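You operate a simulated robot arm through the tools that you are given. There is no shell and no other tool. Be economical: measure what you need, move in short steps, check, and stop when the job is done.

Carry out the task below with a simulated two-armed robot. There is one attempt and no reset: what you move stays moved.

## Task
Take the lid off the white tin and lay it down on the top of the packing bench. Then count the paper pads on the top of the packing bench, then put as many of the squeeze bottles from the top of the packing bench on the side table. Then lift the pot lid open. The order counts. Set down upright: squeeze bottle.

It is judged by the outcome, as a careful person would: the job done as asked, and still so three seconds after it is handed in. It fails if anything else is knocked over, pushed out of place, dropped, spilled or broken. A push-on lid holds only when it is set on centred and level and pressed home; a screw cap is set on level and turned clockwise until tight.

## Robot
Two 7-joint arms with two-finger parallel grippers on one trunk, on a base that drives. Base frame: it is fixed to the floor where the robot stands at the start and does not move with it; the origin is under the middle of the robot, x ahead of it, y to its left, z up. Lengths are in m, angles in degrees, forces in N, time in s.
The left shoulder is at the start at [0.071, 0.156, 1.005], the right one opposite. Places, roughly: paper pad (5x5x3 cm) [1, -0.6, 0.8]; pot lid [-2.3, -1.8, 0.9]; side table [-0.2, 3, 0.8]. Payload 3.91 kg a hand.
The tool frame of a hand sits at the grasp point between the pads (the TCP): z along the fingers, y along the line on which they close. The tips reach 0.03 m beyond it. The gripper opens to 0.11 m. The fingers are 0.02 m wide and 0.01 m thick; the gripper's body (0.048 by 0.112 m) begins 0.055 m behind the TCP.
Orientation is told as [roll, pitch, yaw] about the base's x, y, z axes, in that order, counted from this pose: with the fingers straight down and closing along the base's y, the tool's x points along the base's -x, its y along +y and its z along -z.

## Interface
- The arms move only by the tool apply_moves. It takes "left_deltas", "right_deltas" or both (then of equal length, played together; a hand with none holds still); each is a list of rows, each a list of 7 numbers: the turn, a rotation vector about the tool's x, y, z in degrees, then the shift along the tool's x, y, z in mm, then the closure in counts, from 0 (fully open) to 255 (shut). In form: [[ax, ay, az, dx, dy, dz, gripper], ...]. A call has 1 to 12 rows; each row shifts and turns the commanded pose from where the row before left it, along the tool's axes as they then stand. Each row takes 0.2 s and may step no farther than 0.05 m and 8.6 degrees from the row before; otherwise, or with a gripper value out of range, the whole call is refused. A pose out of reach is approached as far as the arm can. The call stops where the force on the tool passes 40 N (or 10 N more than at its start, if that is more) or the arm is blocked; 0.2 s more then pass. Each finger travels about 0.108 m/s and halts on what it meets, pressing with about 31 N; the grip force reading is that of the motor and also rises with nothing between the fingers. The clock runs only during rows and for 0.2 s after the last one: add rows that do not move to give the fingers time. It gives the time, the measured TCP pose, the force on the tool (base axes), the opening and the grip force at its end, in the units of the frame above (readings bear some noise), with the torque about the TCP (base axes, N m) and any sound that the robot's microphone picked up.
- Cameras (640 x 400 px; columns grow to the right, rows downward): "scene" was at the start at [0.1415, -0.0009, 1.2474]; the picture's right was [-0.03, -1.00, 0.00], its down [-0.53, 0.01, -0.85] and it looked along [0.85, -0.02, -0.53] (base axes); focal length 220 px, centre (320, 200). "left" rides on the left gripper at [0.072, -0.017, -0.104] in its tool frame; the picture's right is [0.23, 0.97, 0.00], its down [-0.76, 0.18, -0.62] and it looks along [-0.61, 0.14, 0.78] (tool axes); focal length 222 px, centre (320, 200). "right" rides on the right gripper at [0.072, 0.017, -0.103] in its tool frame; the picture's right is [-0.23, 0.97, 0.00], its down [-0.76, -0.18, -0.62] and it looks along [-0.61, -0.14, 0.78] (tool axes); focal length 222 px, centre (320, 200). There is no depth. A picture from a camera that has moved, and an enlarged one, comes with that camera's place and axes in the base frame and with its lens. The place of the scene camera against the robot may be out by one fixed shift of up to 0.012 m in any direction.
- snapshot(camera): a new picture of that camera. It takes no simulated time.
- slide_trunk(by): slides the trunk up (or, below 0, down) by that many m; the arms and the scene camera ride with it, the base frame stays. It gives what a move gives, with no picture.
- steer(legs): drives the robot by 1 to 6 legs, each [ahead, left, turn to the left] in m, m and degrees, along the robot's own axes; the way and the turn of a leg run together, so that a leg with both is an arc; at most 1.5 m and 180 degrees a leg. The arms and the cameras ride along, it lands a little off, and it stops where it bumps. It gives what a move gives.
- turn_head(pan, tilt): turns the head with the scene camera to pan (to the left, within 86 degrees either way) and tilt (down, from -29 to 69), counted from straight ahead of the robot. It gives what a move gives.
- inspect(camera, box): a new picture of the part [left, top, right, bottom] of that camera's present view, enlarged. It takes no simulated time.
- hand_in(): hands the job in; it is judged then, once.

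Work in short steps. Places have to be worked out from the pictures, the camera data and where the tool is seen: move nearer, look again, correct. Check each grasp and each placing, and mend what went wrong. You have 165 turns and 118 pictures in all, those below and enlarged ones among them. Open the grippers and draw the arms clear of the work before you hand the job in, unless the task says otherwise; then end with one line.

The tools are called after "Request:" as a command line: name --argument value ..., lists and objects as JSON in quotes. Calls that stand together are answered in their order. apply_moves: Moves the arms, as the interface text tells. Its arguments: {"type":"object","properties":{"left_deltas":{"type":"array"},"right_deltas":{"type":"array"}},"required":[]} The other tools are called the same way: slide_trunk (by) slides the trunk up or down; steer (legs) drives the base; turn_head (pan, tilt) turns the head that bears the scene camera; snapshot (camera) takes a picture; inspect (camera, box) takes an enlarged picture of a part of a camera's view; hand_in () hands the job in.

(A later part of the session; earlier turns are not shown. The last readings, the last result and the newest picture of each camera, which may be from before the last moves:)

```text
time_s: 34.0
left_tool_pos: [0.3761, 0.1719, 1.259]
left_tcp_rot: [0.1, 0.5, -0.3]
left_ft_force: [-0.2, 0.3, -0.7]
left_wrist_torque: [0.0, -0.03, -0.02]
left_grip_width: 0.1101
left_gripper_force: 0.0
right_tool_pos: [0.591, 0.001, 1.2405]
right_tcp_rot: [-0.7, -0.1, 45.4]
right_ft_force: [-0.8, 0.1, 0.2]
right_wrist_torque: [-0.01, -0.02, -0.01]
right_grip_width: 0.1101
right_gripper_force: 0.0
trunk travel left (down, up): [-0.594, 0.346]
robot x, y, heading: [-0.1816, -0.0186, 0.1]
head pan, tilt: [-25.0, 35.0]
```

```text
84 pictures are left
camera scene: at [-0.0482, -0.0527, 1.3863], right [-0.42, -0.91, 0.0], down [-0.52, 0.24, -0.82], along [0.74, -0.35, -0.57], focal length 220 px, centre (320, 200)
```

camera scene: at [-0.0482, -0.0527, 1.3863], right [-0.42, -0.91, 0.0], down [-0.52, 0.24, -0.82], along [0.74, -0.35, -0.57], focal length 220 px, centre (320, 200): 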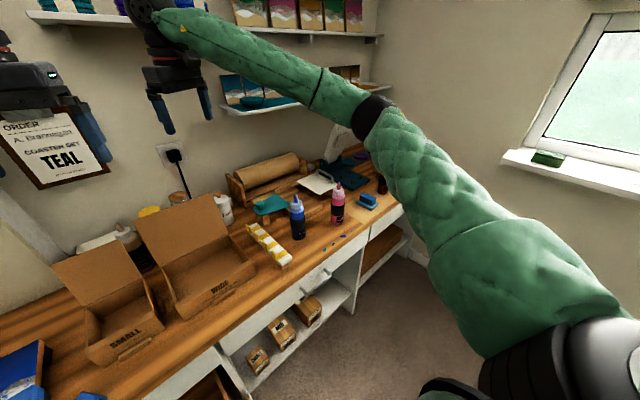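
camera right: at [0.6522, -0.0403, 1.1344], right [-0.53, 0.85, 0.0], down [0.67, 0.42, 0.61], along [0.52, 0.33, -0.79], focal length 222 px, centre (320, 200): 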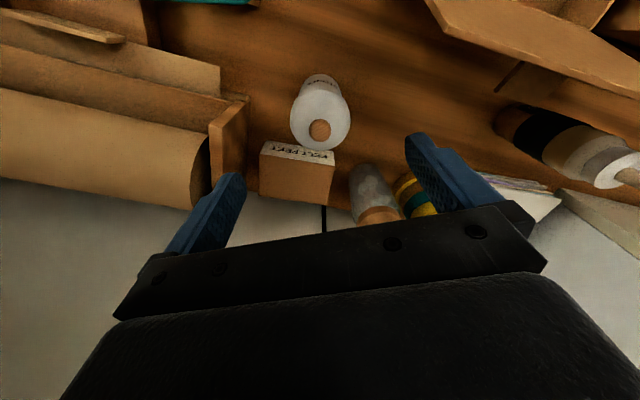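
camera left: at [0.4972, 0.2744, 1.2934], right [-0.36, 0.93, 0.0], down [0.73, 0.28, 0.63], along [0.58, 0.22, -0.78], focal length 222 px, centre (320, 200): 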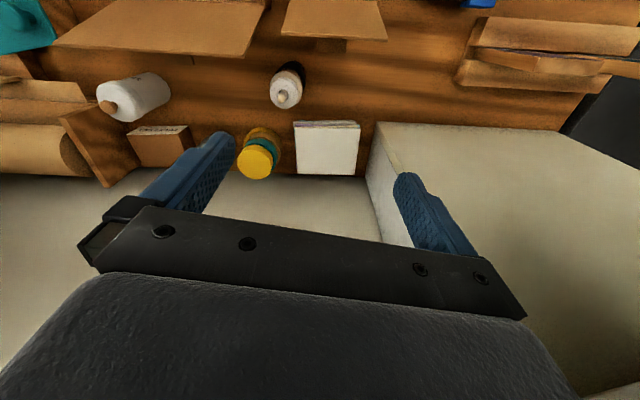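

Elbow is well up now. I bring the hand forward over the tin while descending to z≈1.10.

Request:
apply_moves --right_deltas '[[0, 0, 0, -17, -17.5, 28, 0], [0, 0, 0, -17, -17.5, 28, 0], [0, 0, 0, -17, -17.5, 28, 0], [0, 0, 0, -17, -17.5, 28, 0], [0, 0, 0, -17, -17.5, 28, 0], [0, 0, 0, 0, 0, 0, 0]]'

Request:
snapshot --camera "scene"

Request:
snapshot --camera "right"

```text
time_s: 35.4
left_tool_pos: [0.3761, 0.1738, 1.2583]
left_tcp_rot: [0.2, 0.5, -0.4]
left_ft_force: [0.3, 0.0, 0.7]
left_wrist_torque: [0.0, -0.01, 0.02]
left_grip_width: 0.1101
left_gripper_force: 0.0
right_tool_pos: [0.7142, -0.0011, 1.1007]
right_tcp_rot: [-0.8, -0.1, 45.5]
right_ft_force: [0.1, -0.1, 0.2]
right_wrist_torque: [-0.04, -0.01, -0.01]
right_grip_width: 0.1103
right_gripper_force: 0.0
trunk travel left (down, up): [-0.594, 0.346]
robot x, y, heading: [-0.1794, -0.0126, -0.1]
head pan, tilt: [-25.0, 35.0]
```

```text
83 pictures are left
camera scene: at [-0.0488, -0.0529, 1.3863], right [-0.42, -0.91, 0.0], down [-0.52, 0.24, -0.82], along [0.74, -0.35, -0.57], focal length 220 px, centre (320, 200)
```

scene: 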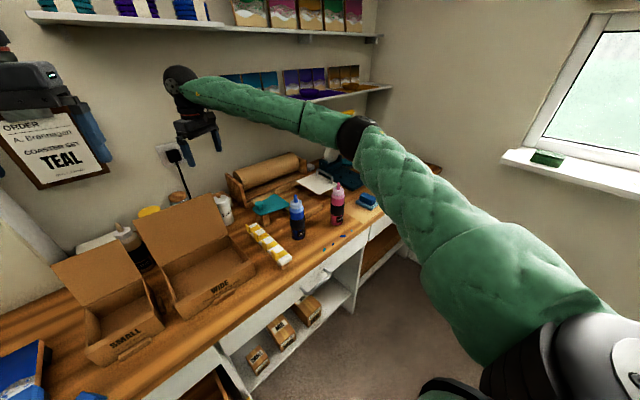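

```text
82 pictures are left
camera right: at [0.6527, -0.0402, 1.2049], right [-0.53, 0.84, -0.01], down [0.65, 0.42, 0.63], along [0.54, 0.33, -0.78], focal length 222 px, centre (320, 200)
```

right: 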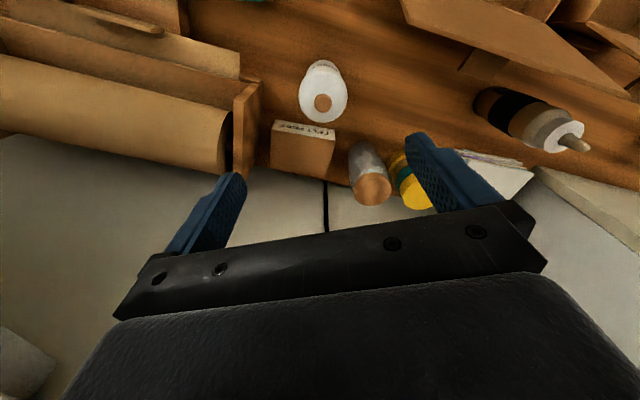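

Aligned over the knob within 1–2 mm and the elbow has room. I descend to TCP z≈0.97 in steps.

Request:
apply_moves --right_deltas '[[0, 0, 0, 0, 0, 35, 0], [0, 0, 0, 0, 0, 35, 0], [0, 0, 0, 0, 0, 30, 0], [0, 0, 0, 0, 0, 20, 0], [0, 0, 0, 0, 0, 10, 0], [0, 0, 0, 0, 0, 0, 0]]'

Request:
snapshot --camera "scene"

Request:
inspect --camera "right" --box '[200, 50, 440, 250]'

```text
time_s: 36.8
left_tool_pos: [0.3764, 0.1729, 1.2576]
left_tcp_rot: [0.1, 0.4, -0.4]
left_ft_force: [0.1, -0.2, 0.1]
left_wrist_torque: [0.01, -0.01, 0.02]
left_grip_width: 0.1101
left_gripper_force: 0.0
right_tool_pos: [0.7159, -0.0018, 0.9711]
right_tcp_rot: [-0.6, -0.2, 45.5]
right_ft_force: [-0.5, -0.4, 0.6]
right_wrist_torque: [-0.01, 0.01, 0.0]
right_grip_width: 0.11
right_gripper_force: 0.0
trunk travel left (down, up): [-0.594, 0.346]
robot x, y, heading: [-0.1779, -0.0219, 0.0]
head pan, tilt: [-25.0, 35.0]
```

```text
81 pictures are left
camera scene: at [-0.0483, -0.0527, 1.3863], right [-0.42, -0.91, 0.0], down [-0.52, 0.24, -0.82], along [0.74, -0.35, -0.57], focal length 220 px, centre (320, 200)
```

scene: 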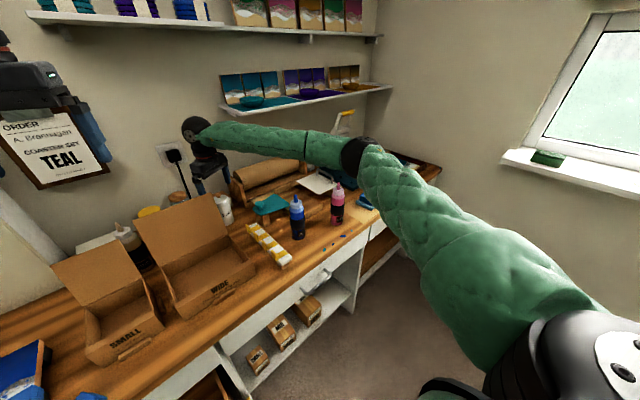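

```text
2.00 times, centred on (320, 150) of right
camera zoom: at [0.6541, -0.0409, 1.0743], right [-0.53, 0.84, -0.01], down [0.65, 0.42, 0.63], along [0.54, 0.33, -0.78], focal length 444 px, centre (320, 300)
```

zoom: 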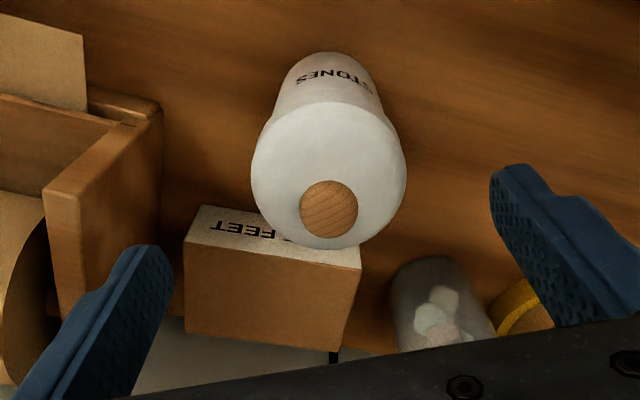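

The lid's top appears at about z 0.91 and the knob head at 0.93–0.945, so I go 20 mm lower, then close.

Request:
apply_moves --right_deltas '[[0, 0, 0, 0, 0, 10, 0], [0, 0, 0, 0, 0, 8, 0], [0, 0, 0, 0, 0, 2, 0], [0, 0, 0, 0, 0, 0, 0]]'

Request:
inspect --camera "scene" --box '[160, 110, 280, 240]'

Request:
inspect --camera "right" --box '[200, 50, 440, 250]'

```text
time_s: 37.8
left_tool_pos: [0.3778, 0.1723, 1.2575]
left_tcp_rot: [0.0, 0.5, -0.4]
left_ft_force: [0.7, -0.1, 0.3]
left_wrist_torque: [0.03, 0.02, 0.01]
left_grip_width: 0.1098
left_gripper_force: 0.0
right_tool_pos: [0.7169, -0.0016, 0.951]
right_tcp_rot: [-0.7, 0.0, 45.5]
right_ft_force: [0.0, 0.3, -0.1]
right_wrist_torque: [0.03, 0.01, 0.03]
right_grip_width: 0.11
right_gripper_force: 0.1
trunk travel left (down, up): [-0.594, 0.346]
robot x, y, heading: [-0.1801, -0.0168, 0.1]
head pan, tilt: [-25.0, 35.0]
```

```text
3.08 times, centred on (220, 175) of scene
camera zoom: at [-0.0482, -0.0527, 1.3863], right [-0.42, -0.91, 0.0], down [-0.52, 0.24, -0.82], along [0.74, -0.35, -0.57], focal length 677 px, centre (628, 277)
```

zoom: 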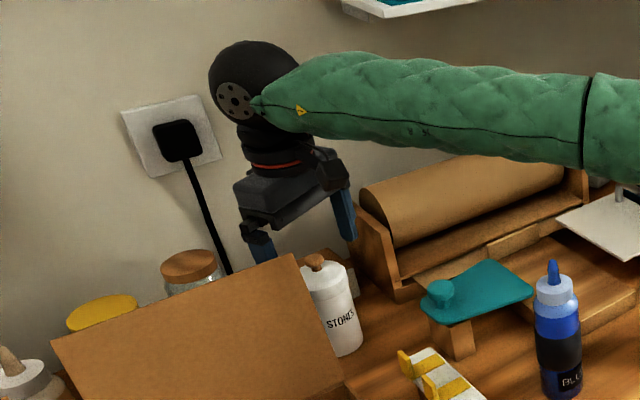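

```text
2.00 times, centred on (320, 150) of right
camera zoom: at [0.6539, -0.0411, 1.0543], right [-0.53, 0.84, -0.01], down [0.65, 0.42, 0.63], along [0.54, 0.33, -0.78], focal length 444 px, centre (320, 300)
```

zoom: 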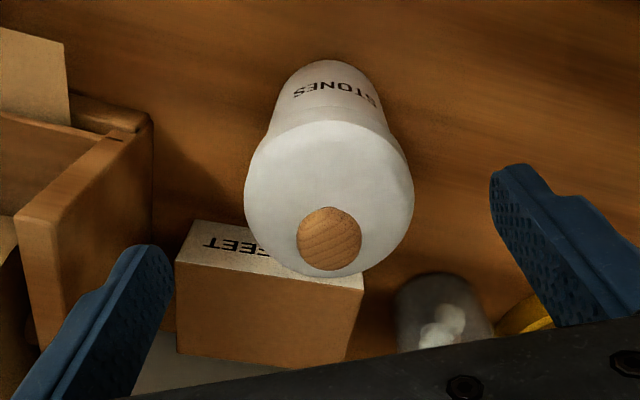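

Knob head (≈20 mm wide) now lies between the finger tips' heights; I close the gripper on it.

Request:
apply_moves --right_deltas '[[0, 0, 0, 0, 0, 0, 150], [0, 0, 0, 0, 0, 0, 200], [0, 0, 0, 0, 0, 0, 255], [0, 0, 0, 0, 0, 0, 255], [0, 0, 0, 0, 0, 0, 255]]'

Request:
inspect --camera "right" --box '[200, 50, 440, 250]'

```text
time_s: 39.0
left_tool_pos: [0.3771, 0.1731, 1.2582]
left_tcp_rot: [0.1, 0.5, -0.4]
left_ft_force: [0.4, -1.2, -0.7]
left_wrist_torque: [0.01, -0.03, -0.01]
left_grip_width: 0.11
left_gripper_force: 0.0
right_tool_pos: [0.7174, -0.0016, 0.9515]
right_tcp_rot: [-0.8, -0.1, 45.5]
right_ft_force: [-0.4, -0.7, -0.5]
right_wrist_torque: [-0.01, 0.01, 0.0]
right_grip_width: 0.0175
right_gripper_force: 31.5
trunk travel left (down, up): [-0.594, 0.346]
robot x, y, heading: [-0.1778, -0.0177, 0.2]
head pan, tilt: [-25.0, 35.0]
heard: snap
```

```text
2.00 times, centred on (320, 150) of right
camera zoom: at [0.6539, -0.0411, 1.0544], right [-0.53, 0.84, -0.01], down [0.65, 0.42, 0.63], along [0.54, 0.33, -0.78], focal length 444 px, centre (320, 300)
```

zoom: 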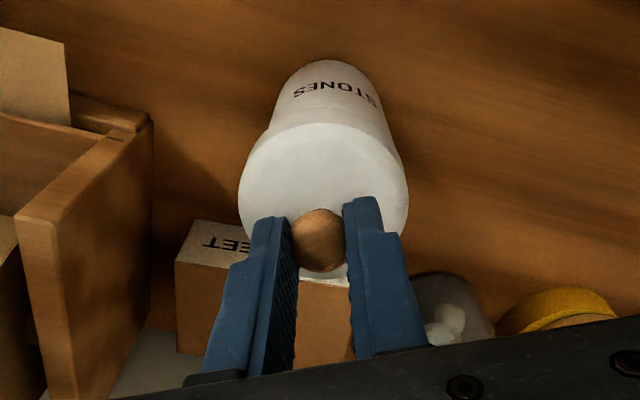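

The knob is gripped (17.5 mm); a snap was heard, likely the push-on lid giving. I lift slowly.

Request:
apply_moves --right_deltas '[[0, 0, 0, 0, 0, -5, 255], [0, 0, 0, 0, 0, -10, 255], [0, 0, 0, 0, 0, -20, 255], [0, 0, 0, 0, 0, -25, 255]]'

Request:
inspect --camera "right" --box '[200, 50, 440, 250]'

Request:
inspect --camera "scene" --box '[160, 110, 320, 240]'

```text
time_s: 40.0
left_tool_pos: [0.3766, 0.1743, 1.2582]
left_tcp_rot: [0.0, 0.5, -0.3]
left_ft_force: [-0.3, -0.4, 0.1]
left_wrist_torque: [-0.01, -0.03, 0.01]
left_grip_width: 0.1101
left_gripper_force: 0.1
right_tool_pos: [0.7159, -0.0006, 1.0115]
right_tcp_rot: [-0.7, -0.1, 45.5]
right_ft_force: [-0.1, 1.0, 0.3]
right_wrist_torque: [-0.01, 0.0, -0.01]
right_grip_width: 0.0174
right_gripper_force: 31.4
trunk travel left (down, up): [-0.594, 0.346]
robot x, y, heading: [-0.18, -0.015, -0.0]
head pan, tilt: [-25.0, 35.0]
```

```text
2.00 times, centred on (320, 150) of right
camera zoom: at [0.6531, -0.0404, 1.1142], right [-0.53, 0.84, -0.01], down [0.65, 0.42, 0.63], along [0.54, 0.33, -0.78], focal length 444 px, centre (320, 300)
```

zoom: 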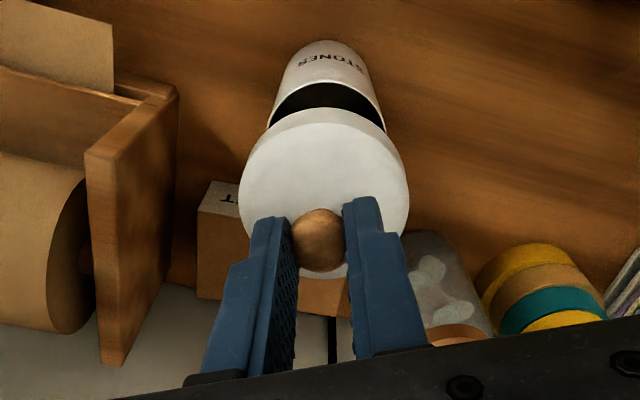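

```text
3.08 times, centred on (240, 175) of scene
camera zoom: at [-0.0488, -0.0525, 1.3863], right [-0.42, -0.91, 0.0], down [-0.52, 0.24, -0.82], along [0.74, -0.35, -0.57], focal length 677 px, centre (566, 277)
```

zoom: 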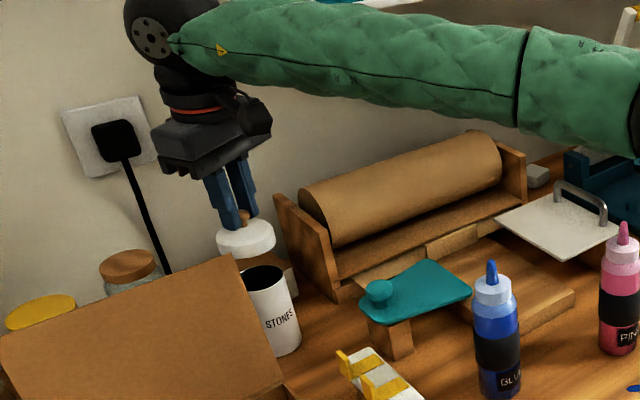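

The lid is off and held. A free patch lies between the blue bottle (≈0.50,-0.225) and pink (≈0.53,-0.40), near (0.46,-0.305). I lift higher and carry the lid over there.

Request:
apply_moves --right_deltas '[[0, 0, 0, 0, 0, -45, 255], [0, 0, 0, 0, 0, -45, 255], [0, 0, 0, 0, 0, -45, 255], [0, 0, 0, 44, -3.3, 0, 255], [0, 0, 0, 44, -3.3, 0, 255], [0, 0, 0, 44, -3.3, 0, 255], [0, 0, 0, 44, -3.3, 0, 255], [0, 0, 0, 44, -3.3, 0, 255], [0, 0, 0, 44, -3.3, 0, 255], [0, 0, 0, 44, -3.3, 0, 255], [0, 0, 0, 44, -3.3, 0, 255], [0, 0, 0, 44, -3.3, 0, 255]]'

Request:
snapshot --camera "scene"

Request:
snapshot --camera "right"

```text
time_s: 42.6
left_tool_pos: [0.3748, 0.1729, 1.2588]
left_tcp_rot: [0.3, 0.4, -0.4]
left_ft_force: [0.3, -0.6, -0.2]
left_wrist_torque: [0.03, -0.03, -0.01]
left_grip_width: 0.11
left_gripper_force: 0.1
right_tool_pos: [0.4567, -0.3055, 1.1467]
right_tcp_rot: [-0.8, -0.2, 45.6]
right_ft_force: [0.6, 0.1, -0.1]
right_wrist_torque: [0.03, 0.01, 0.04]
right_grip_width: 0.0174
right_gripper_force: 31.3
trunk travel left (down, up): [-0.594, 0.346]
robot x, y, heading: [-0.1822, -0.0207, -0.3]
head pan, tilt: [-25.0, 35.0]
```

```text
74 pictures are left
camera scene: at [-0.0498, -0.054, 1.3865], right [-0.42, -0.91, 0.0], down [-0.52, 0.24, -0.82], along [0.74, -0.34, -0.57], focal length 220 px, centre (320, 200)
```

scene: 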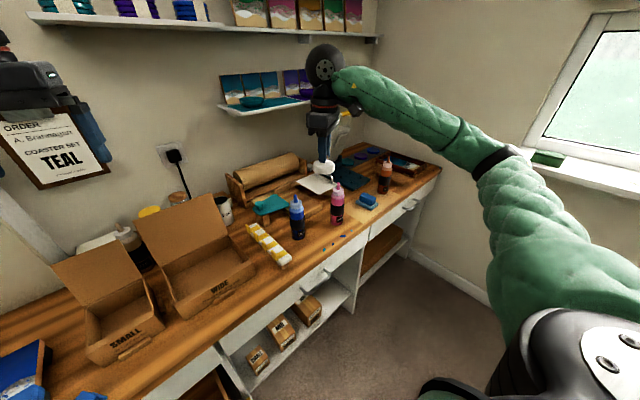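

```text
73 pictures are left
camera right: at [0.3936, -0.3438, 1.2494], right [-0.54, 0.84, -0.01], down [0.65, 0.42, 0.63], along [0.54, 0.33, -0.78], focal length 222 px, centre (320, 200)
```

right: 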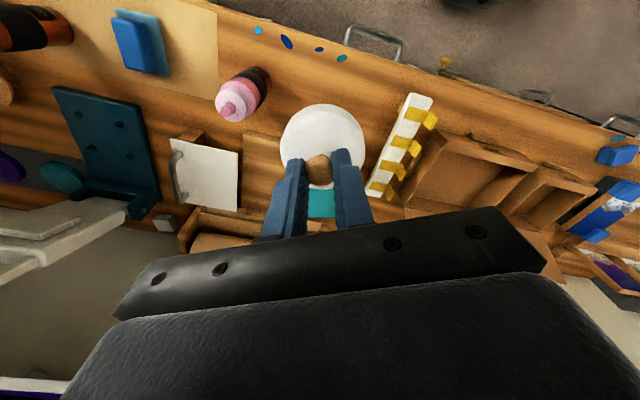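

Clear view: pink at ≈(0.517,-0.39), blue ≈(0.49,-0.21). I shift 2 cm towards the front and descend most of the way.

Request:
apply_moves --right_deltas '[[0, 0, 0, 14, 14.3, 0, 255], [0, 0, 0, 0, 0, 45, 255], [0, 0, 0, 0, 0, 45, 255], [0, 0, 0, 0, 0, 45, 255], [0, 0, 0, 0, 0, 45, 255], [0, 0, 0, 0, 0, 30, 255]]'

Request:
snapshot --camera "scene"

Request:
snapshot --camera "right"

```text
time_s: 44.0
left_tool_pos: [0.3765, 0.1721, 1.2579]
left_tcp_rot: [0.1, 0.5, -0.4]
left_ft_force: [0.0, -0.4, -0.1]
left_wrist_torque: [0.01, 0.01, 0.01]
left_grip_width: 0.1102
left_gripper_force: 0.0
right_tool_pos: [0.4395, -0.3067, 0.9337]
right_tcp_rot: [-0.7, -0.2, 45.5]
right_ft_force: [0.3, -0.2, -0.1]
right_wrist_torque: [0.02, 0.01, 0.0]
right_grip_width: 0.0174
right_gripper_force: 31.4
trunk travel left (down, up): [-0.594, 0.346]
robot x, y, heading: [-0.1813, -0.0199, -0.1]
head pan, tilt: [-25.0, 35.0]
```

```text
72 pictures are left
camera scene: at [-0.0484, -0.0532, 1.3864], right [-0.42, -0.91, 0.0], down [-0.52, 0.24, -0.82], along [0.74, -0.35, -0.57], focal length 220 px, centre (320, 200)
```

scene: 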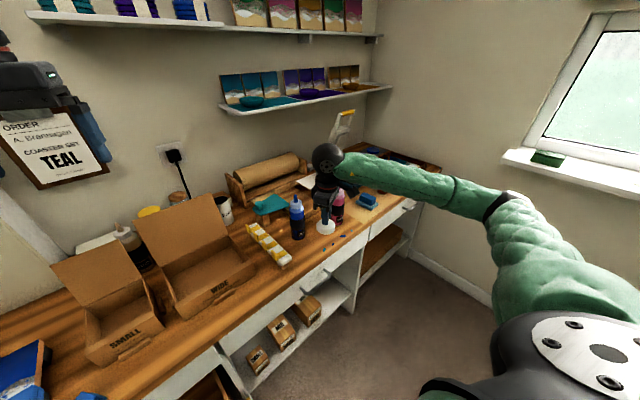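

```text
71 pictures are left
camera right: at [0.3769, -0.3452, 1.0377], right [-0.54, 0.84, -0.01], down [0.65, 0.42, 0.63], along [0.54, 0.33, -0.78], focal length 222 px, centre (320, 200)
```

right: 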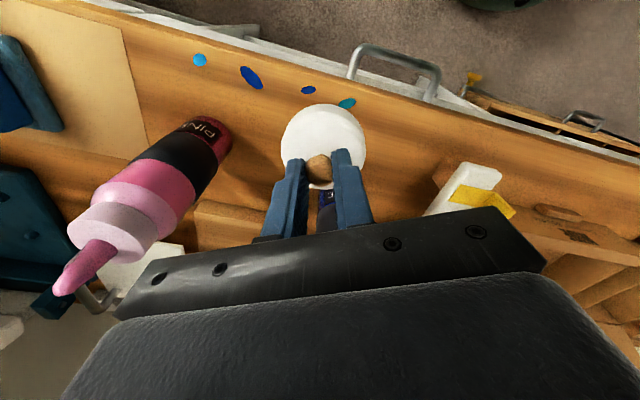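

All clear. I descend 40 mm and then check for contact.

Request:
apply_moves --right_deltas '[[0, 0, 0, 0, 0, 20, 255], [0, 0, 0, 0, 0, 15, 255], [0, 0, 0, 0, 0, 5, 255], [0, 0, 0, 0, 0, 0, 255]]'

Request:
inspect --camera "scene" --box '[270, 140, 400, 260]'

```text
time_s: 45.0
left_tool_pos: [0.3772, 0.1741, 1.2581]
left_tcp_rot: [0.0, 0.5, -0.4]
left_ft_force: [0.0, 0.2, 0.0]
left_wrist_torque: [-0.01, 0.03, -0.01]
left_grip_width: 0.11
left_gripper_force: 0.1
right_tool_pos: [0.4404, -0.3053, 0.8945]
right_tcp_rot: [-0.8, -0.2, 45.4]
right_ft_force: [-0.5, -0.9, 0.1]
right_wrist_torque: [0.01, -0.01, 0.0]
right_grip_width: 0.0174
right_gripper_force: 31.1
trunk travel left (down, up): [-0.594, 0.346]
robot x, y, heading: [-0.1811, -0.0166, -0.1]
head pan, tilt: [-25.0, 35.0]
```

```text
3.33 times, centred on (335, 200) of scene
camera zoom: at [-0.0484, -0.0529, 1.3863], right [-0.42, -0.91, 0.0], down [-0.52, 0.24, -0.82], along [0.74, -0.35, -0.57], focal length 733 px, centre (270, 200)
```

zoom: 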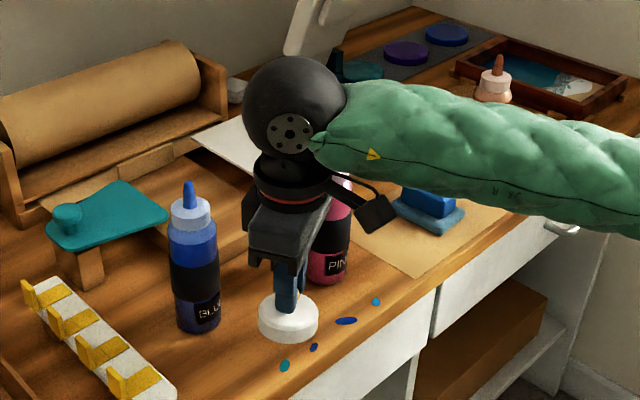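

No contact yet; I creep down until a force appears.

Request:
apply_moves --right_deltas '[[0, 0, 0, 0, 0, 4, 255], [0, 0, 0, 0, 0, 4, 255], [0, 0, 0, 0, 0, 0, 255]]'

Request:
apply_moves --right_deltas '[[0, 0, 0, 0, 0, 3, 255], [0, 0, 0, 0, 0, 0, 255]]'

Request:
apply_moves --right_deltas '[[0, 0, 0, 0, 0, 3, 255], [0, 0, 0, 0, 0, 0, 255]]'

```text
time_s: 45.8
left_tool_pos: [0.3766, 0.173, 1.2573]
left_tcp_rot: [0.0, 0.4, -0.3]
left_ft_force: [-0.2, -0.1, -1.2]
left_wrist_torque: [0.02, -0.01, -0.01]
left_grip_width: 0.1099
left_gripper_force: 0.0
right_tool_pos: [0.4405, -0.3058, 0.8875]
right_tcp_rot: [-0.6, -0.2, 45.5]
right_ft_force: [0.0, 0.4, -0.4]
right_wrist_torque: [-0.02, -0.02, 0.0]
right_grip_width: 0.0176
right_gripper_force: 30.7
trunk travel left (down, up): [-0.594, 0.346]
robot x, y, heading: [-0.1826, -0.0172, -0.1]
head pan, tilt: [-25.0, 35.0]
```

```text
time_s: 46.4
left_tool_pos: [0.3769, 0.1726, 1.2584]
left_tcp_rot: [0.1, 0.5, -0.4]
left_ft_force: [0.0, -0.6, 0.4]
left_wrist_torque: [0.01, -0.01, -0.02]
left_grip_width: 0.11
left_gripper_force: 0.1
right_tool_pos: [0.441, -0.3056, 0.8848]
right_tcp_rot: [-0.8, -0.2, 45.4]
right_ft_force: [0.6, -0.5, -0.4]
right_wrist_torque: [-0.02, -0.01, -0.01]
right_grip_width: 0.0175
right_gripper_force: 30.9
trunk travel left (down, up): [-0.594, 0.346]
robot x, y, heading: [-0.179, -0.0149, 0.1]
head pan, tilt: [-25.0, 35.0]
```

```text
time_s: 47.0
left_tool_pos: [0.377, 0.1725, 1.256]
left_tcp_rot: [0.1, 0.5, -0.4]
left_ft_force: [0.1, -1.0, 0.1]
left_wrist_torque: [0.03, 0.02, 0.01]
left_grip_width: 0.1099
left_gripper_force: 0.0
right_tool_pos: [0.4406, -0.3055, 0.8825]
right_tcp_rot: [-0.7, -0.2, 45.6]
right_ft_force: [-0.4, -0.5, -0.2]
right_wrist_torque: [0.01, -0.01, 0.02]
right_grip_width: 0.0171
right_gripper_force: 30.4
trunk travel left (down, up): [-0.594, 0.346]
robot x, y, heading: [-0.1782, -0.0158, -0.1]
head pan, tilt: [-25.0, 35.0]
```

Still no contact; continuing down with small steps.

Request:
apply_moves --right_deltas '[[0, 0, 0, 0, 0, 3, 255], [0, 0, 0, 0, 0, 2, 255], [0, 0, 0, 0, 0, 0, 255]]'

Request:
apply_moves --right_deltas '[[0, 0, 0, 0, 0, 3, 255], [0, 0, 0, 0, 0, 2, 255], [0, 0, 0, 0, 0, 0, 255]]'

Request:
inspect --camera "right" --box '[200, 50, 440, 250]'

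```text
time_s: 47.8
left_tool_pos: [0.3779, 0.1717, 1.257]
left_tcp_rot: [0.0, 0.5, -0.4]
left_ft_force: [0.2, -0.6, -0.2]
left_wrist_torque: [-0.02, 0.0, 0.03]
left_grip_width: 0.1101
left_gripper_force: 0.1
right_tool_pos: [0.4421, -0.3047, 0.8767]
right_tcp_rot: [-0.6, 0.0, 45.6]
right_ft_force: [0.9, -0.2, -0.8]
right_wrist_torque: [-0.01, 0.03, 0.04]
right_grip_width: 0.0176
right_gripper_force: 31.0
trunk travel left (down, up): [-0.594, 0.346]
robot x, y, heading: [-0.1771, -0.0187, 0.0]
head pan, tilt: [-25.0, 35.0]
```

```text
time_s: 48.6
left_tool_pos: [0.3769, 0.1722, 1.2565]
left_tcp_rot: [0.2, 0.5, -0.4]
left_ft_force: [0.0, -0.2, 1.0]
left_wrist_torque: [0.01, -0.03, -0.02]
left_grip_width: 0.1099
left_gripper_force: 0.0
right_tool_pos: [0.4403, -0.3041, 0.8711]
right_tcp_rot: [-0.7, -0.2, 45.4]
right_ft_force: [-0.2, -1.2, -0.7]
right_wrist_torque: [-0.03, 0.05, -0.02]
right_grip_width: 0.0184
right_gripper_force: 31.0
trunk travel left (down, up): [-0.594, 0.346]
robot x, y, heading: [-0.1812, -0.0171, 0.1]
head pan, tilt: [-25.0, 35.0]
```

```text
2.00 times, centred on (320, 150) of right
camera zoom: at [0.3783, -0.3446, 0.9745], right [-0.53, 0.84, -0.01], down [0.65, 0.42, 0.63], along [0.54, 0.33, -0.78], focal length 444 px, centre (320, 300)
```

zoom: 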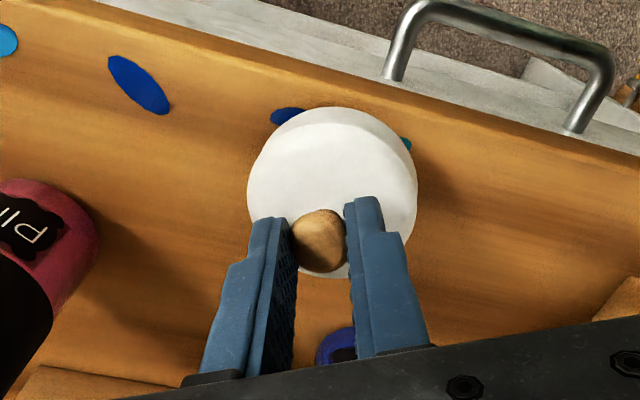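

The grip width changed slightly and the lid shifted a hair, which suggests contact. One more small step to verify.

Request:
apply_moves --right_deltas '[[0, 0, 0, 0, 0, 2, 255], [0, 0, 0, 0, 0, 0, 255]]'

Request:
inspect --camera "right" --box '[200, 50, 440, 250]'

Request:
inspect --camera "scene" --box '[280, 190, 360, 260]'

```text
time_s: 49.2
left_tool_pos: [0.3777, 0.1725, 1.2581]
left_tcp_rot: [0.1, 0.5, -0.4]
left_ft_force: [0.6, -0.3, -0.9]
left_wrist_torque: [-0.02, 0.0, 0.02]
left_grip_width: 0.1098
left_gripper_force: 0.0
right_tool_pos: [0.4407, -0.306, 0.8694]
right_tcp_rot: [-0.7, -0.2, 45.5]
right_ft_force: [-0.3, -0.4, -1.2]
right_wrist_torque: [-0.02, 0.02, -0.01]
right_grip_width: 0.0185
right_gripper_force: 31.1
trunk travel left (down, up): [-0.594, 0.346]
robot x, y, heading: [-0.1792, -0.017, -0.2]
head pan, tilt: [-25.0, 35.0]
```

```text
2.00 times, centred on (320, 150) of right
camera zoom: at [0.3784, -0.3446, 0.9725], right [-0.53, 0.84, -0.01], down [0.65, 0.42, 0.63], along [0.54, 0.33, -0.78], focal length 444 px, centre (320, 300)
```

zoom: 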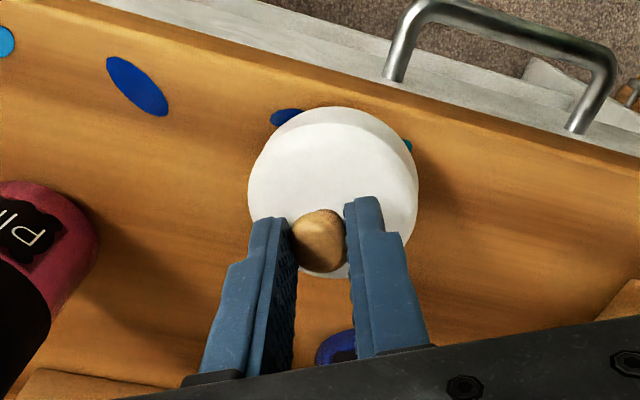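

```text
5.71 times, centred on (320, 225) of scene
camera zoom: at [-0.0484, -0.0529, 1.3863], right [-0.42, -0.91, 0.0], down [-0.52, 0.24, -0.82], along [0.74, -0.35, -0.57], focal length 1257 px, centre (320, 57)
```

zoom: 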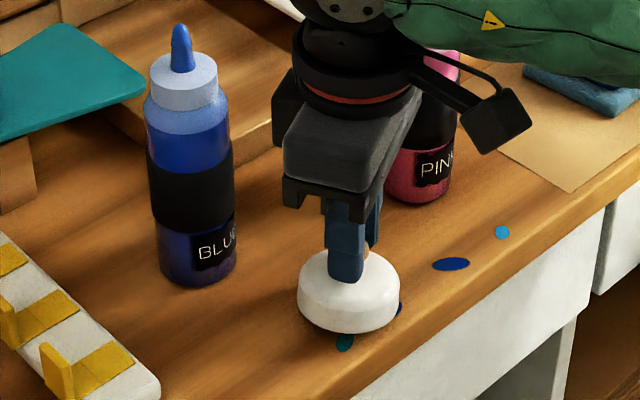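

Triangulating the blue chip from two right-camera heights puts the bench top at ≈0.79–0.80, so the lid is still ~15–20 mm up. I continue down.

Request:
apply_moves --right_deltas '[[0, 0, 0, 0, 0, 4, 255], [0, 0, 0, 0, 0, 4, 255], [0, 0, 0, 0, 0, 0, 255]]'

Request:
apply_moves --right_deltas '[[0, 0, 0, 0, 0, 2, 255], [0, 0, 0, 0, 0, 2, 255], [0, 0, 0, 0, 0, 0, 255]]'

Request:
apply_moves --right_deltas '[[0, 0, 0, 0, 0, 2, 255], [0, 0, 0, 0, 0, 2, 255], [0, 0, 0, 0, 0, 0, 255]]'

```text
time_s: 50.0
left_tool_pos: [0.3767, 0.173, 1.2571]
left_tcp_rot: [0.1, 0.6, -0.3]
left_ft_force: [-0.3, 0.0, -0.8]
left_wrist_torque: [-0.01, -0.01, 0.01]
left_grip_width: 0.1102
left_gripper_force: 0.0
right_tool_pos: [0.4413, -0.3051, 0.8618]
right_tcp_rot: [-0.7, -0.1, 45.5]
right_ft_force: [0.0, -0.2, -0.3]
right_wrist_torque: [-0.03, 0.0, 0.0]
right_grip_width: 0.0183
right_gripper_force: 30.7
trunk travel left (down, up): [-0.594, 0.346]
robot x, y, heading: [-0.1817, -0.0206, 0.3]
head pan, tilt: [-25.0, 35.0]
```

```text
time_s: 50.8
left_tool_pos: [0.3777, 0.1732, 1.2575]
left_tcp_rot: [0.1, 0.5, -0.4]
left_ft_force: [0.3, -0.4, 0.9]
left_wrist_torque: [-0.02, -0.01, -0.02]
left_grip_width: 0.11
left_gripper_force: 0.0
right_tool_pos: [0.4416, -0.3067, 0.857]
right_tcp_rot: [-0.6, -0.2, 45.5]
right_ft_force: [0.3, 0.2, -0.9]
right_wrist_torque: [0.01, -0.03, 0.02]
right_grip_width: 0.0185
right_gripper_force: 30.4
trunk travel left (down, up): [-0.594, 0.346]
robot x, y, heading: [-0.179, -0.0153, 0.0]
head pan, tilt: [-25.0, 35.0]
```

```text
time_s: 51.6
left_tool_pos: [0.3767, 0.1729, 1.2586]
left_tcp_rot: [0.2, 0.5, -0.3]
left_ft_force: [0.0, 0.3, 1.0]
left_wrist_torque: [-0.04, 0.01, -0.01]
left_grip_width: 0.1101
left_gripper_force: 0.1
right_tool_pos: [0.4413, -0.3061, 0.8529]
right_tcp_rot: [-0.7, -0.2, 45.5]
right_ft_force: [-1.1, -0.2, 0.2]
right_wrist_torque: [0.0, -0.01, 0.02]
right_grip_width: 0.018
right_gripper_force: 30.9
trunk travel left (down, up): [-0.594, 0.346]
robot x, y, heading: [-0.1779, -0.0183, -0.1]
head pan, tilt: [-25.0, 35.0]
```

Continue creeping, then look.

Request:
apply_moves --right_deltas '[[0, 0, 0, 0, 0, 2, 255], [0, 0, 0, 0, 0, 2, 255], [0, 0, 0, 0, 0, 0, 255]]'

Request:
apply_moves --right_deltas '[[0, 0, 0, 0, 0, 2, 255], [0, 0, 0, 0, 0, 1, 255], [0, 0, 0, 0, 0, 0, 255]]'

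Request:
inspect --camera "scene" --box '[280, 190, 360, 260]'

```text
time_s: 52.4
left_tool_pos: [0.3751, 0.1738, 1.2594]
left_tcp_rot: [0.0, 0.5, -0.4]
left_ft_force: [-0.2, -0.9, 0.3]
left_wrist_torque: [0.03, 0.0, -0.04]
left_grip_width: 0.1103
left_gripper_force: 0.0
right_tool_pos: [0.4409, -0.3059, 0.8504]
right_tcp_rot: [-0.7, -0.2, 45.4]
right_ft_force: [0.1, 0.1, 9.8]
right_wrist_torque: [-0.13, -0.18, 0.02]
right_grip_width: 0.018
right_gripper_force: 30.7
trunk travel left (down, up): [-0.594, 0.346]
robot x, y, heading: [-0.1823, -0.0155, 0.1]
head pan, tilt: [-25.0, 35.0]
```

```text
time_s: 53.2
left_tool_pos: [0.3751, 0.1735, 1.2583]
left_tcp_rot: [0.1, 0.5, -0.4]
left_ft_force: [-0.4, 0.3, 0.6]
left_wrist_torque: [0.0, 0.0, 0.0]
left_grip_width: 0.1099
left_gripper_force: 0.1
right_tool_pos: [0.4404, -0.3059, 0.8464]
right_tcp_rot: [-0.8, -0.2, 45.4]
right_ft_force: [-4.8, 5.5, 14.2]
right_wrist_torque: [0.06, -0.14, 0.02]
right_grip_width: 0.0177
right_gripper_force: 30.8
trunk travel left (down, up): [-0.594, 0.346]
robot x, y, heading: [-0.1806, -0.0156, -0.2]
head pan, tilt: [-25.0, 35.0]
```

```text
5.71 times, centred on (320, 225) of scene
camera zoom: at [-0.0497, -0.0521, 1.3865], right [-0.42, -0.91, 0.0], down [-0.52, 0.24, -0.82], along [0.74, -0.35, -0.57], focal length 1257 px, centre (320, 57)
```

zoom: 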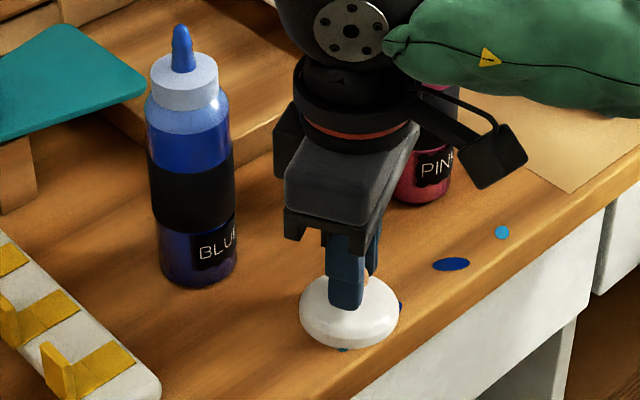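

The lid is on the bench (14 N up). I open the fingers only to about 40 mm and rise.

Request:
apply_moves --right_deltas '[[0, 0, 0, 0, 0, 0, 160], [0, 0, 0, 0, 0, 0, 160], [0, 0, 0, 0, 0, -20, 160], [0, 0, 0, 0, 0, -40, 160], [0, 0, 0, 0, 0, -45, 160], [0, 0, 0, 0, 0, -45, 160], [0, 0, 0, 0, 0, -45, 160], [0, 0, 0, 0, 0, -45, 160], [0, 0, 0, 0, 0, -45, 160]]'

Request:
snapshot --camera "scene"

Request:
snapshot --camera "right"

```text
time_s: 55.2
left_tool_pos: [0.3751, 0.1741, 1.2588]
left_tcp_rot: [0.2, 0.4, -0.4]
left_ft_force: [-0.2, -0.2, -0.9]
left_wrist_torque: [-0.01, -0.02, -0.01]
left_grip_width: 0.1098
left_gripper_force: 0.0
right_tool_pos: [0.4365, -0.3019, 1.1325]
right_tcp_rot: [-0.8, -0.1, 45.5]
right_ft_force: [0.0, 0.3, -0.3]
right_wrist_torque: [0.01, 0.0, -0.01]
right_grip_width: 0.0411
right_gripper_force: 0.0
trunk travel left (down, up): [-0.594, 0.346]
robot x, y, heading: [-0.1804, -0.0191, -0.0]
head pan, tilt: [-25.0, 35.0]
```

```text
65 pictures are left
camera scene: at [-0.0495, -0.0521, 1.3863], right [-0.42, -0.91, 0.0], down [-0.52, 0.24, -0.82], along [0.74, -0.35, -0.57], focal length 220 px, centre (320, 200)
```

scene: 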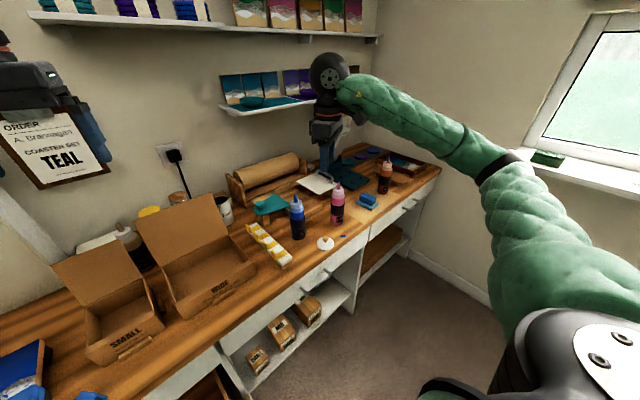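

```text
64 pictures are left
camera right: at [0.3737, -0.342, 1.2357], right [-0.54, 0.84, -0.01], down [0.65, 0.42, 0.63], along [0.54, 0.33, -0.78], focal length 222 px, centre (320, 200)
```

right: 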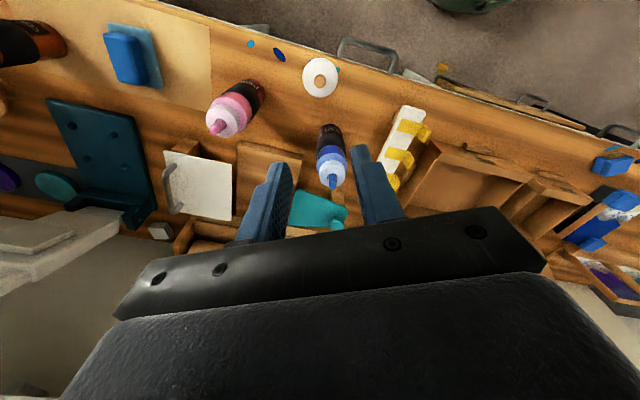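

The lid lies flat on the bench. I count two paper pads, so two squeeze bottles must move: I'll take pink (≈0.522,-0.393) with the right hand and blue (≈0.512,-0.237) with the left. First I shift the base 0.2 m right.

Request:
steer --legs '[[0, -0.2, 0]]'

Request:
snapshot --camera "right"

Request:
snapshot --camera "scene"

```text
time_s: 56.8
left_tool_pos: [0.3771, -0.0285, 1.2582]
left_tcp_rot: [0.2, 0.5, -0.3]
left_ft_force: [0.0, -1.3, 1.0]
left_wrist_torque: [0.05, -0.02, -0.03]
left_grip_width: 0.1101
left_gripper_force: 0.2
right_tool_pos: [0.4375, -0.5048, 1.1308]
right_tcp_rot: [-0.7, -0.1, 45.6]
right_ft_force: [0.6, -0.7, 0.3]
right_wrist_torque: [0.05, 0.01, -0.01]
right_grip_width: 0.0409
right_gripper_force: 0.0
trunk travel left (down, up): [-0.594, 0.346]
robot x, y, heading: [-0.1773, -0.2169, 0.3]
head pan, tilt: [-25.0, 35.0]
```

```text
63 pictures are left
camera right: at [0.3754, -0.5442, 1.2345], right [-0.54, 0.84, -0.01], down [0.65, 0.42, 0.63], along [0.53, 0.33, -0.78], focal length 222 px, centre (320, 200)
```

right: 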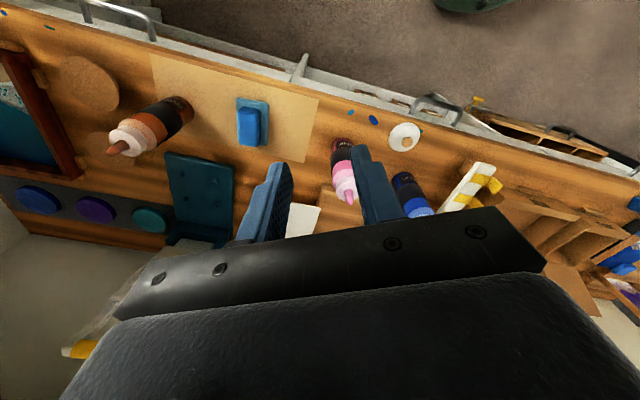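

```text
62 pictures are left
camera scene: at [-0.0482, -0.2548, 1.3862], right [-0.42, -0.91, 0.0], down [-0.52, 0.24, -0.82], along [0.74, -0.34, -0.57], focal length 220 px, centre (320, 200)
```

scene: 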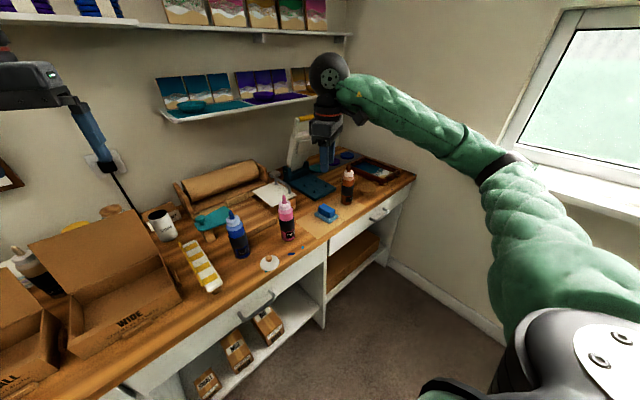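

I open the right gripper and move above the pink bottle at ≈(0.52,-0.40), tips staying above the nozzle.

Request:
apply_moves --right_deltas '[[0, 0, 0, -44, 5, 0, 0], [0, 0, 0, -44, 5, 0, 0], [0, 0, 0, -44, 4.6, 0, 0], [0, 0, 0, 0, 0, 40, 0], [0, 0, 0, 0, 0, 30, 0], [0, 0, 0, 0, 0, 0, 0]]'

Request:
snapshot --camera "right"

Request:
snapshot --camera "scene"

```text
time_s: 58.2
left_tool_pos: [0.3775, -0.0265, 1.258]
left_tcp_rot: [0.1, 0.5, -0.3]
left_ft_force: [0.2, -0.6, 0.2]
left_wrist_torque: [0.0, 0.0, 0.01]
left_grip_width: 0.1097
left_gripper_force: 0.1
right_tool_pos: [0.52, -0.3989, 1.0624]
right_tcp_rot: [-0.7, -0.2, 45.6]
right_ft_force: [0.6, -0.3, 0.0]
right_wrist_torque: [0.0, 0.01, 0.04]
right_grip_width: 0.1101
right_gripper_force: 0.1
trunk travel left (down, up): [-0.594, 0.346]
robot x, y, heading: [-0.1821, -0.2195, 0.3]
head pan, tilt: [-25.0, 35.0]
```

```text
61 pictures are left
camera right: at [0.4579, -0.4382, 1.1647], right [-0.54, 0.84, -0.01], down [0.65, 0.42, 0.63], along [0.53, 0.33, -0.78], focal length 222 px, centre (320, 200)
```

right: 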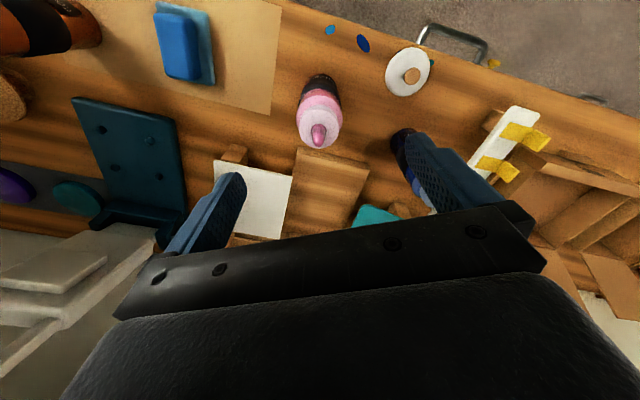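

```text
60 pictures are left
camera scene: at [-0.0483, -0.2534, 1.3863], right [-0.42, -0.91, 0.0], down [-0.52, 0.24, -0.82], along [0.74, -0.34, -0.57], focal length 220 px, centre (320, 200)
```

scene: 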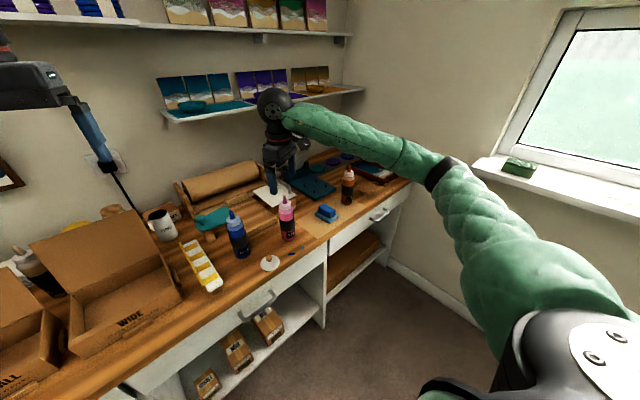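

Pink's cap is at ≈(0.526,-0.398). I fine-adjust and descend to TCP z≈0.945 around the cap.

Request:
apply_moves --right_deltas '[[0, 0, 0, -5, -3.6, 0, 0], [0, 0, 0, 0, 0, 40, 0], [0, 0, 0, 0, 0, 30, 0], [0, 0, 0, 0, 0, 20, 0], [0, 0, 0, 0, 0, 0, 0]]'

Request:
inspect --camera "right" --box '[200, 50, 440, 250]'

Request:
inspect --camera "scene" --box '[220, 140, 380, 290]'

```text
time_s: 59.4
left_tool_pos: [0.377, -0.0251, 1.2576]
left_tcp_rot: [0.1, 0.5, -0.4]
left_ft_force: [-0.5, 0.0, -0.1]
left_wrist_torque: [0.0, -0.02, 0.03]
left_grip_width: 0.11
left_gripper_force: 0.0
right_tool_pos: [0.5261, -0.3991, 0.9706]
right_tcp_rot: [-0.8, -0.1, 45.5]
right_ft_force: [-0.1, 0.2, -0.3]
right_wrist_torque: [0.04, 0.03, -0.03]
right_grip_width: 0.1104
right_gripper_force: 0.0
trunk travel left (down, up): [-0.594, 0.346]
robot x, y, heading: [-0.1791, -0.2149, -0.1]
head pan, tilt: [-25.0, 35.0]
```

```text
2.00 times, centred on (320, 150) of right
camera zoom: at [0.4646, -0.4381, 1.0746], right [-0.54, 0.84, -0.01], down [0.65, 0.42, 0.63], along [0.54, 0.33, -0.78], focal length 444 px, centre (320, 300)
```

zoom: 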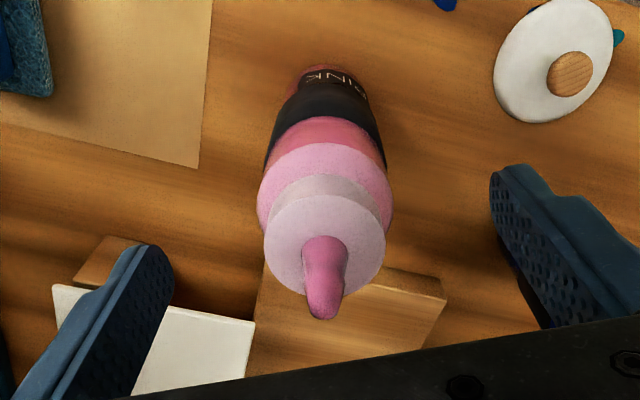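

```text
2.67 times, centred on (300, 215) of scene
camera zoom: at [-0.0483, -0.2532, 1.3863], right [-0.42, -0.91, 0.0], down [-0.52, 0.24, -0.82], along [0.74, -0.35, -0.57], focal length 586 px, centre (373, 160)
```

zoom: 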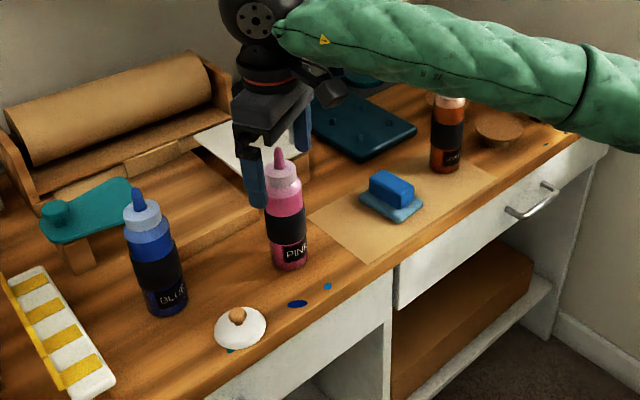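

Cap top ≈0.958, nozzle tip ≈0.99. Lowering 9 mm puts the tips around the cap only; then I close.

Request:
apply_moves --right_deltas '[[0, 0, 0, 0, 0, 9, 0], [0, 0, 0, 0, 0, 0, 100], [0, 0, 0, 0, 0, 0, 180], [0, 0, 0, 0, 0, 0, 255], [0, 0, 0, 0, 0, 0, 255]]'

Request:
inspect --camera "right" --box '[200, 50, 440, 250]'

```text
time_s: 60.6
left_tool_pos: [0.3768, -0.0283, 1.2575]
left_tcp_rot: [0.1, 0.5, -0.3]
left_ft_force: [-1.1, 0.2, 0.9]
left_wrist_torque: [0.0, 0.0, 0.01]
left_grip_width: 0.1098
left_gripper_force: 0.0
right_tool_pos: [0.5273, -0.399, 0.9628]
right_tcp_rot: [-0.7, -0.2, 45.5]
right_ft_force: [-0.4, 0.2, 0.5]
right_wrist_torque: [-0.04, -0.05, -0.01]
right_grip_width: 0.049
right_gripper_force: 31.3
trunk travel left (down, up): [-0.594, 0.346]
robot x, y, heading: [-0.1828, -0.2163, 0.1]
head pan, tilt: [-25.0, 35.0]
```

```text
2.00 times, centred on (320, 150) of right
camera zoom: at [0.4651, -0.4384, 1.0657], right [-0.54, 0.84, -0.01], down [0.65, 0.42, 0.63], along [0.53, 0.33, -0.78], focal length 444 px, centre (320, 300)
```

zoom: 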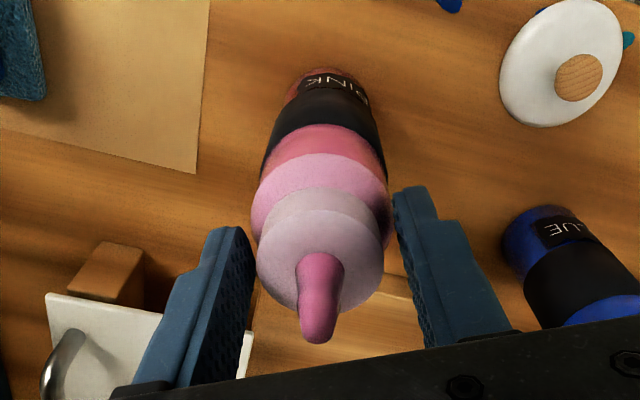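

Grip holds at 49 mm with 31 N. I lift and check the bottle follows.

Request:
apply_moves --right_deltas '[[0, 0, 0, 0, 0, -5, 255], [0, 0, 0, 0, 0, -15, 255], [0, 0, 0, 0, 0, -30, 255], [0, 0, 0, 0, 0, 0, 255]]'

Request:
inspect --camera "scene" --box '[220, 140, 380, 290]'

```text
time_s: 61.6
left_tool_pos: [0.3774, -0.0277, 1.2571]
left_tcp_rot: [0.2, 0.4, -0.3]
left_ft_force: [-0.2, 0.0, 0.0]
left_wrist_torque: [-0.03, 0.0, -0.02]
left_grip_width: 0.11
left_gripper_force: 0.1
right_tool_pos: [0.528, -0.3984, 1.0135]
right_tcp_rot: [-0.7, -0.3, 45.6]
right_ft_force: [0.4, 0.2, -2.6]
right_wrist_torque: [-0.01, 0.0, 0.0]
right_grip_width: 0.0491
right_gripper_force: 31.4
trunk travel left (down, up): [-0.594, 0.346]
robot x, y, heading: [-0.1811, -0.2191, 0.1]
head pan, tilt: [-25.0, 35.0]
```

```text
2.67 times, centred on (300, 215) of scene
camera zoom: at [-0.0477, -0.2538, 1.3862], right [-0.42, -0.91, 0.0], down [-0.52, 0.24, -0.82], along [0.74, -0.35, -0.57], focal length 586 px, centre (373, 160)
```

zoom: 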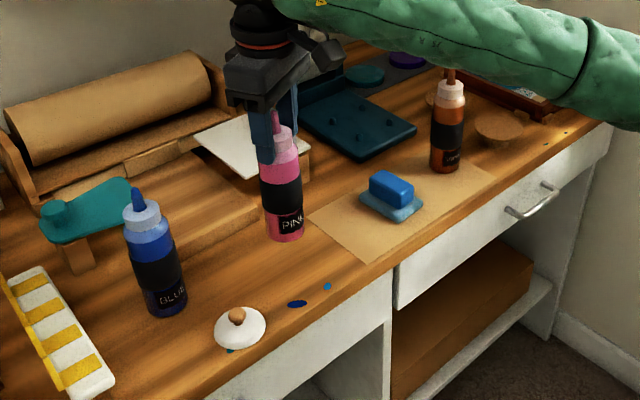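

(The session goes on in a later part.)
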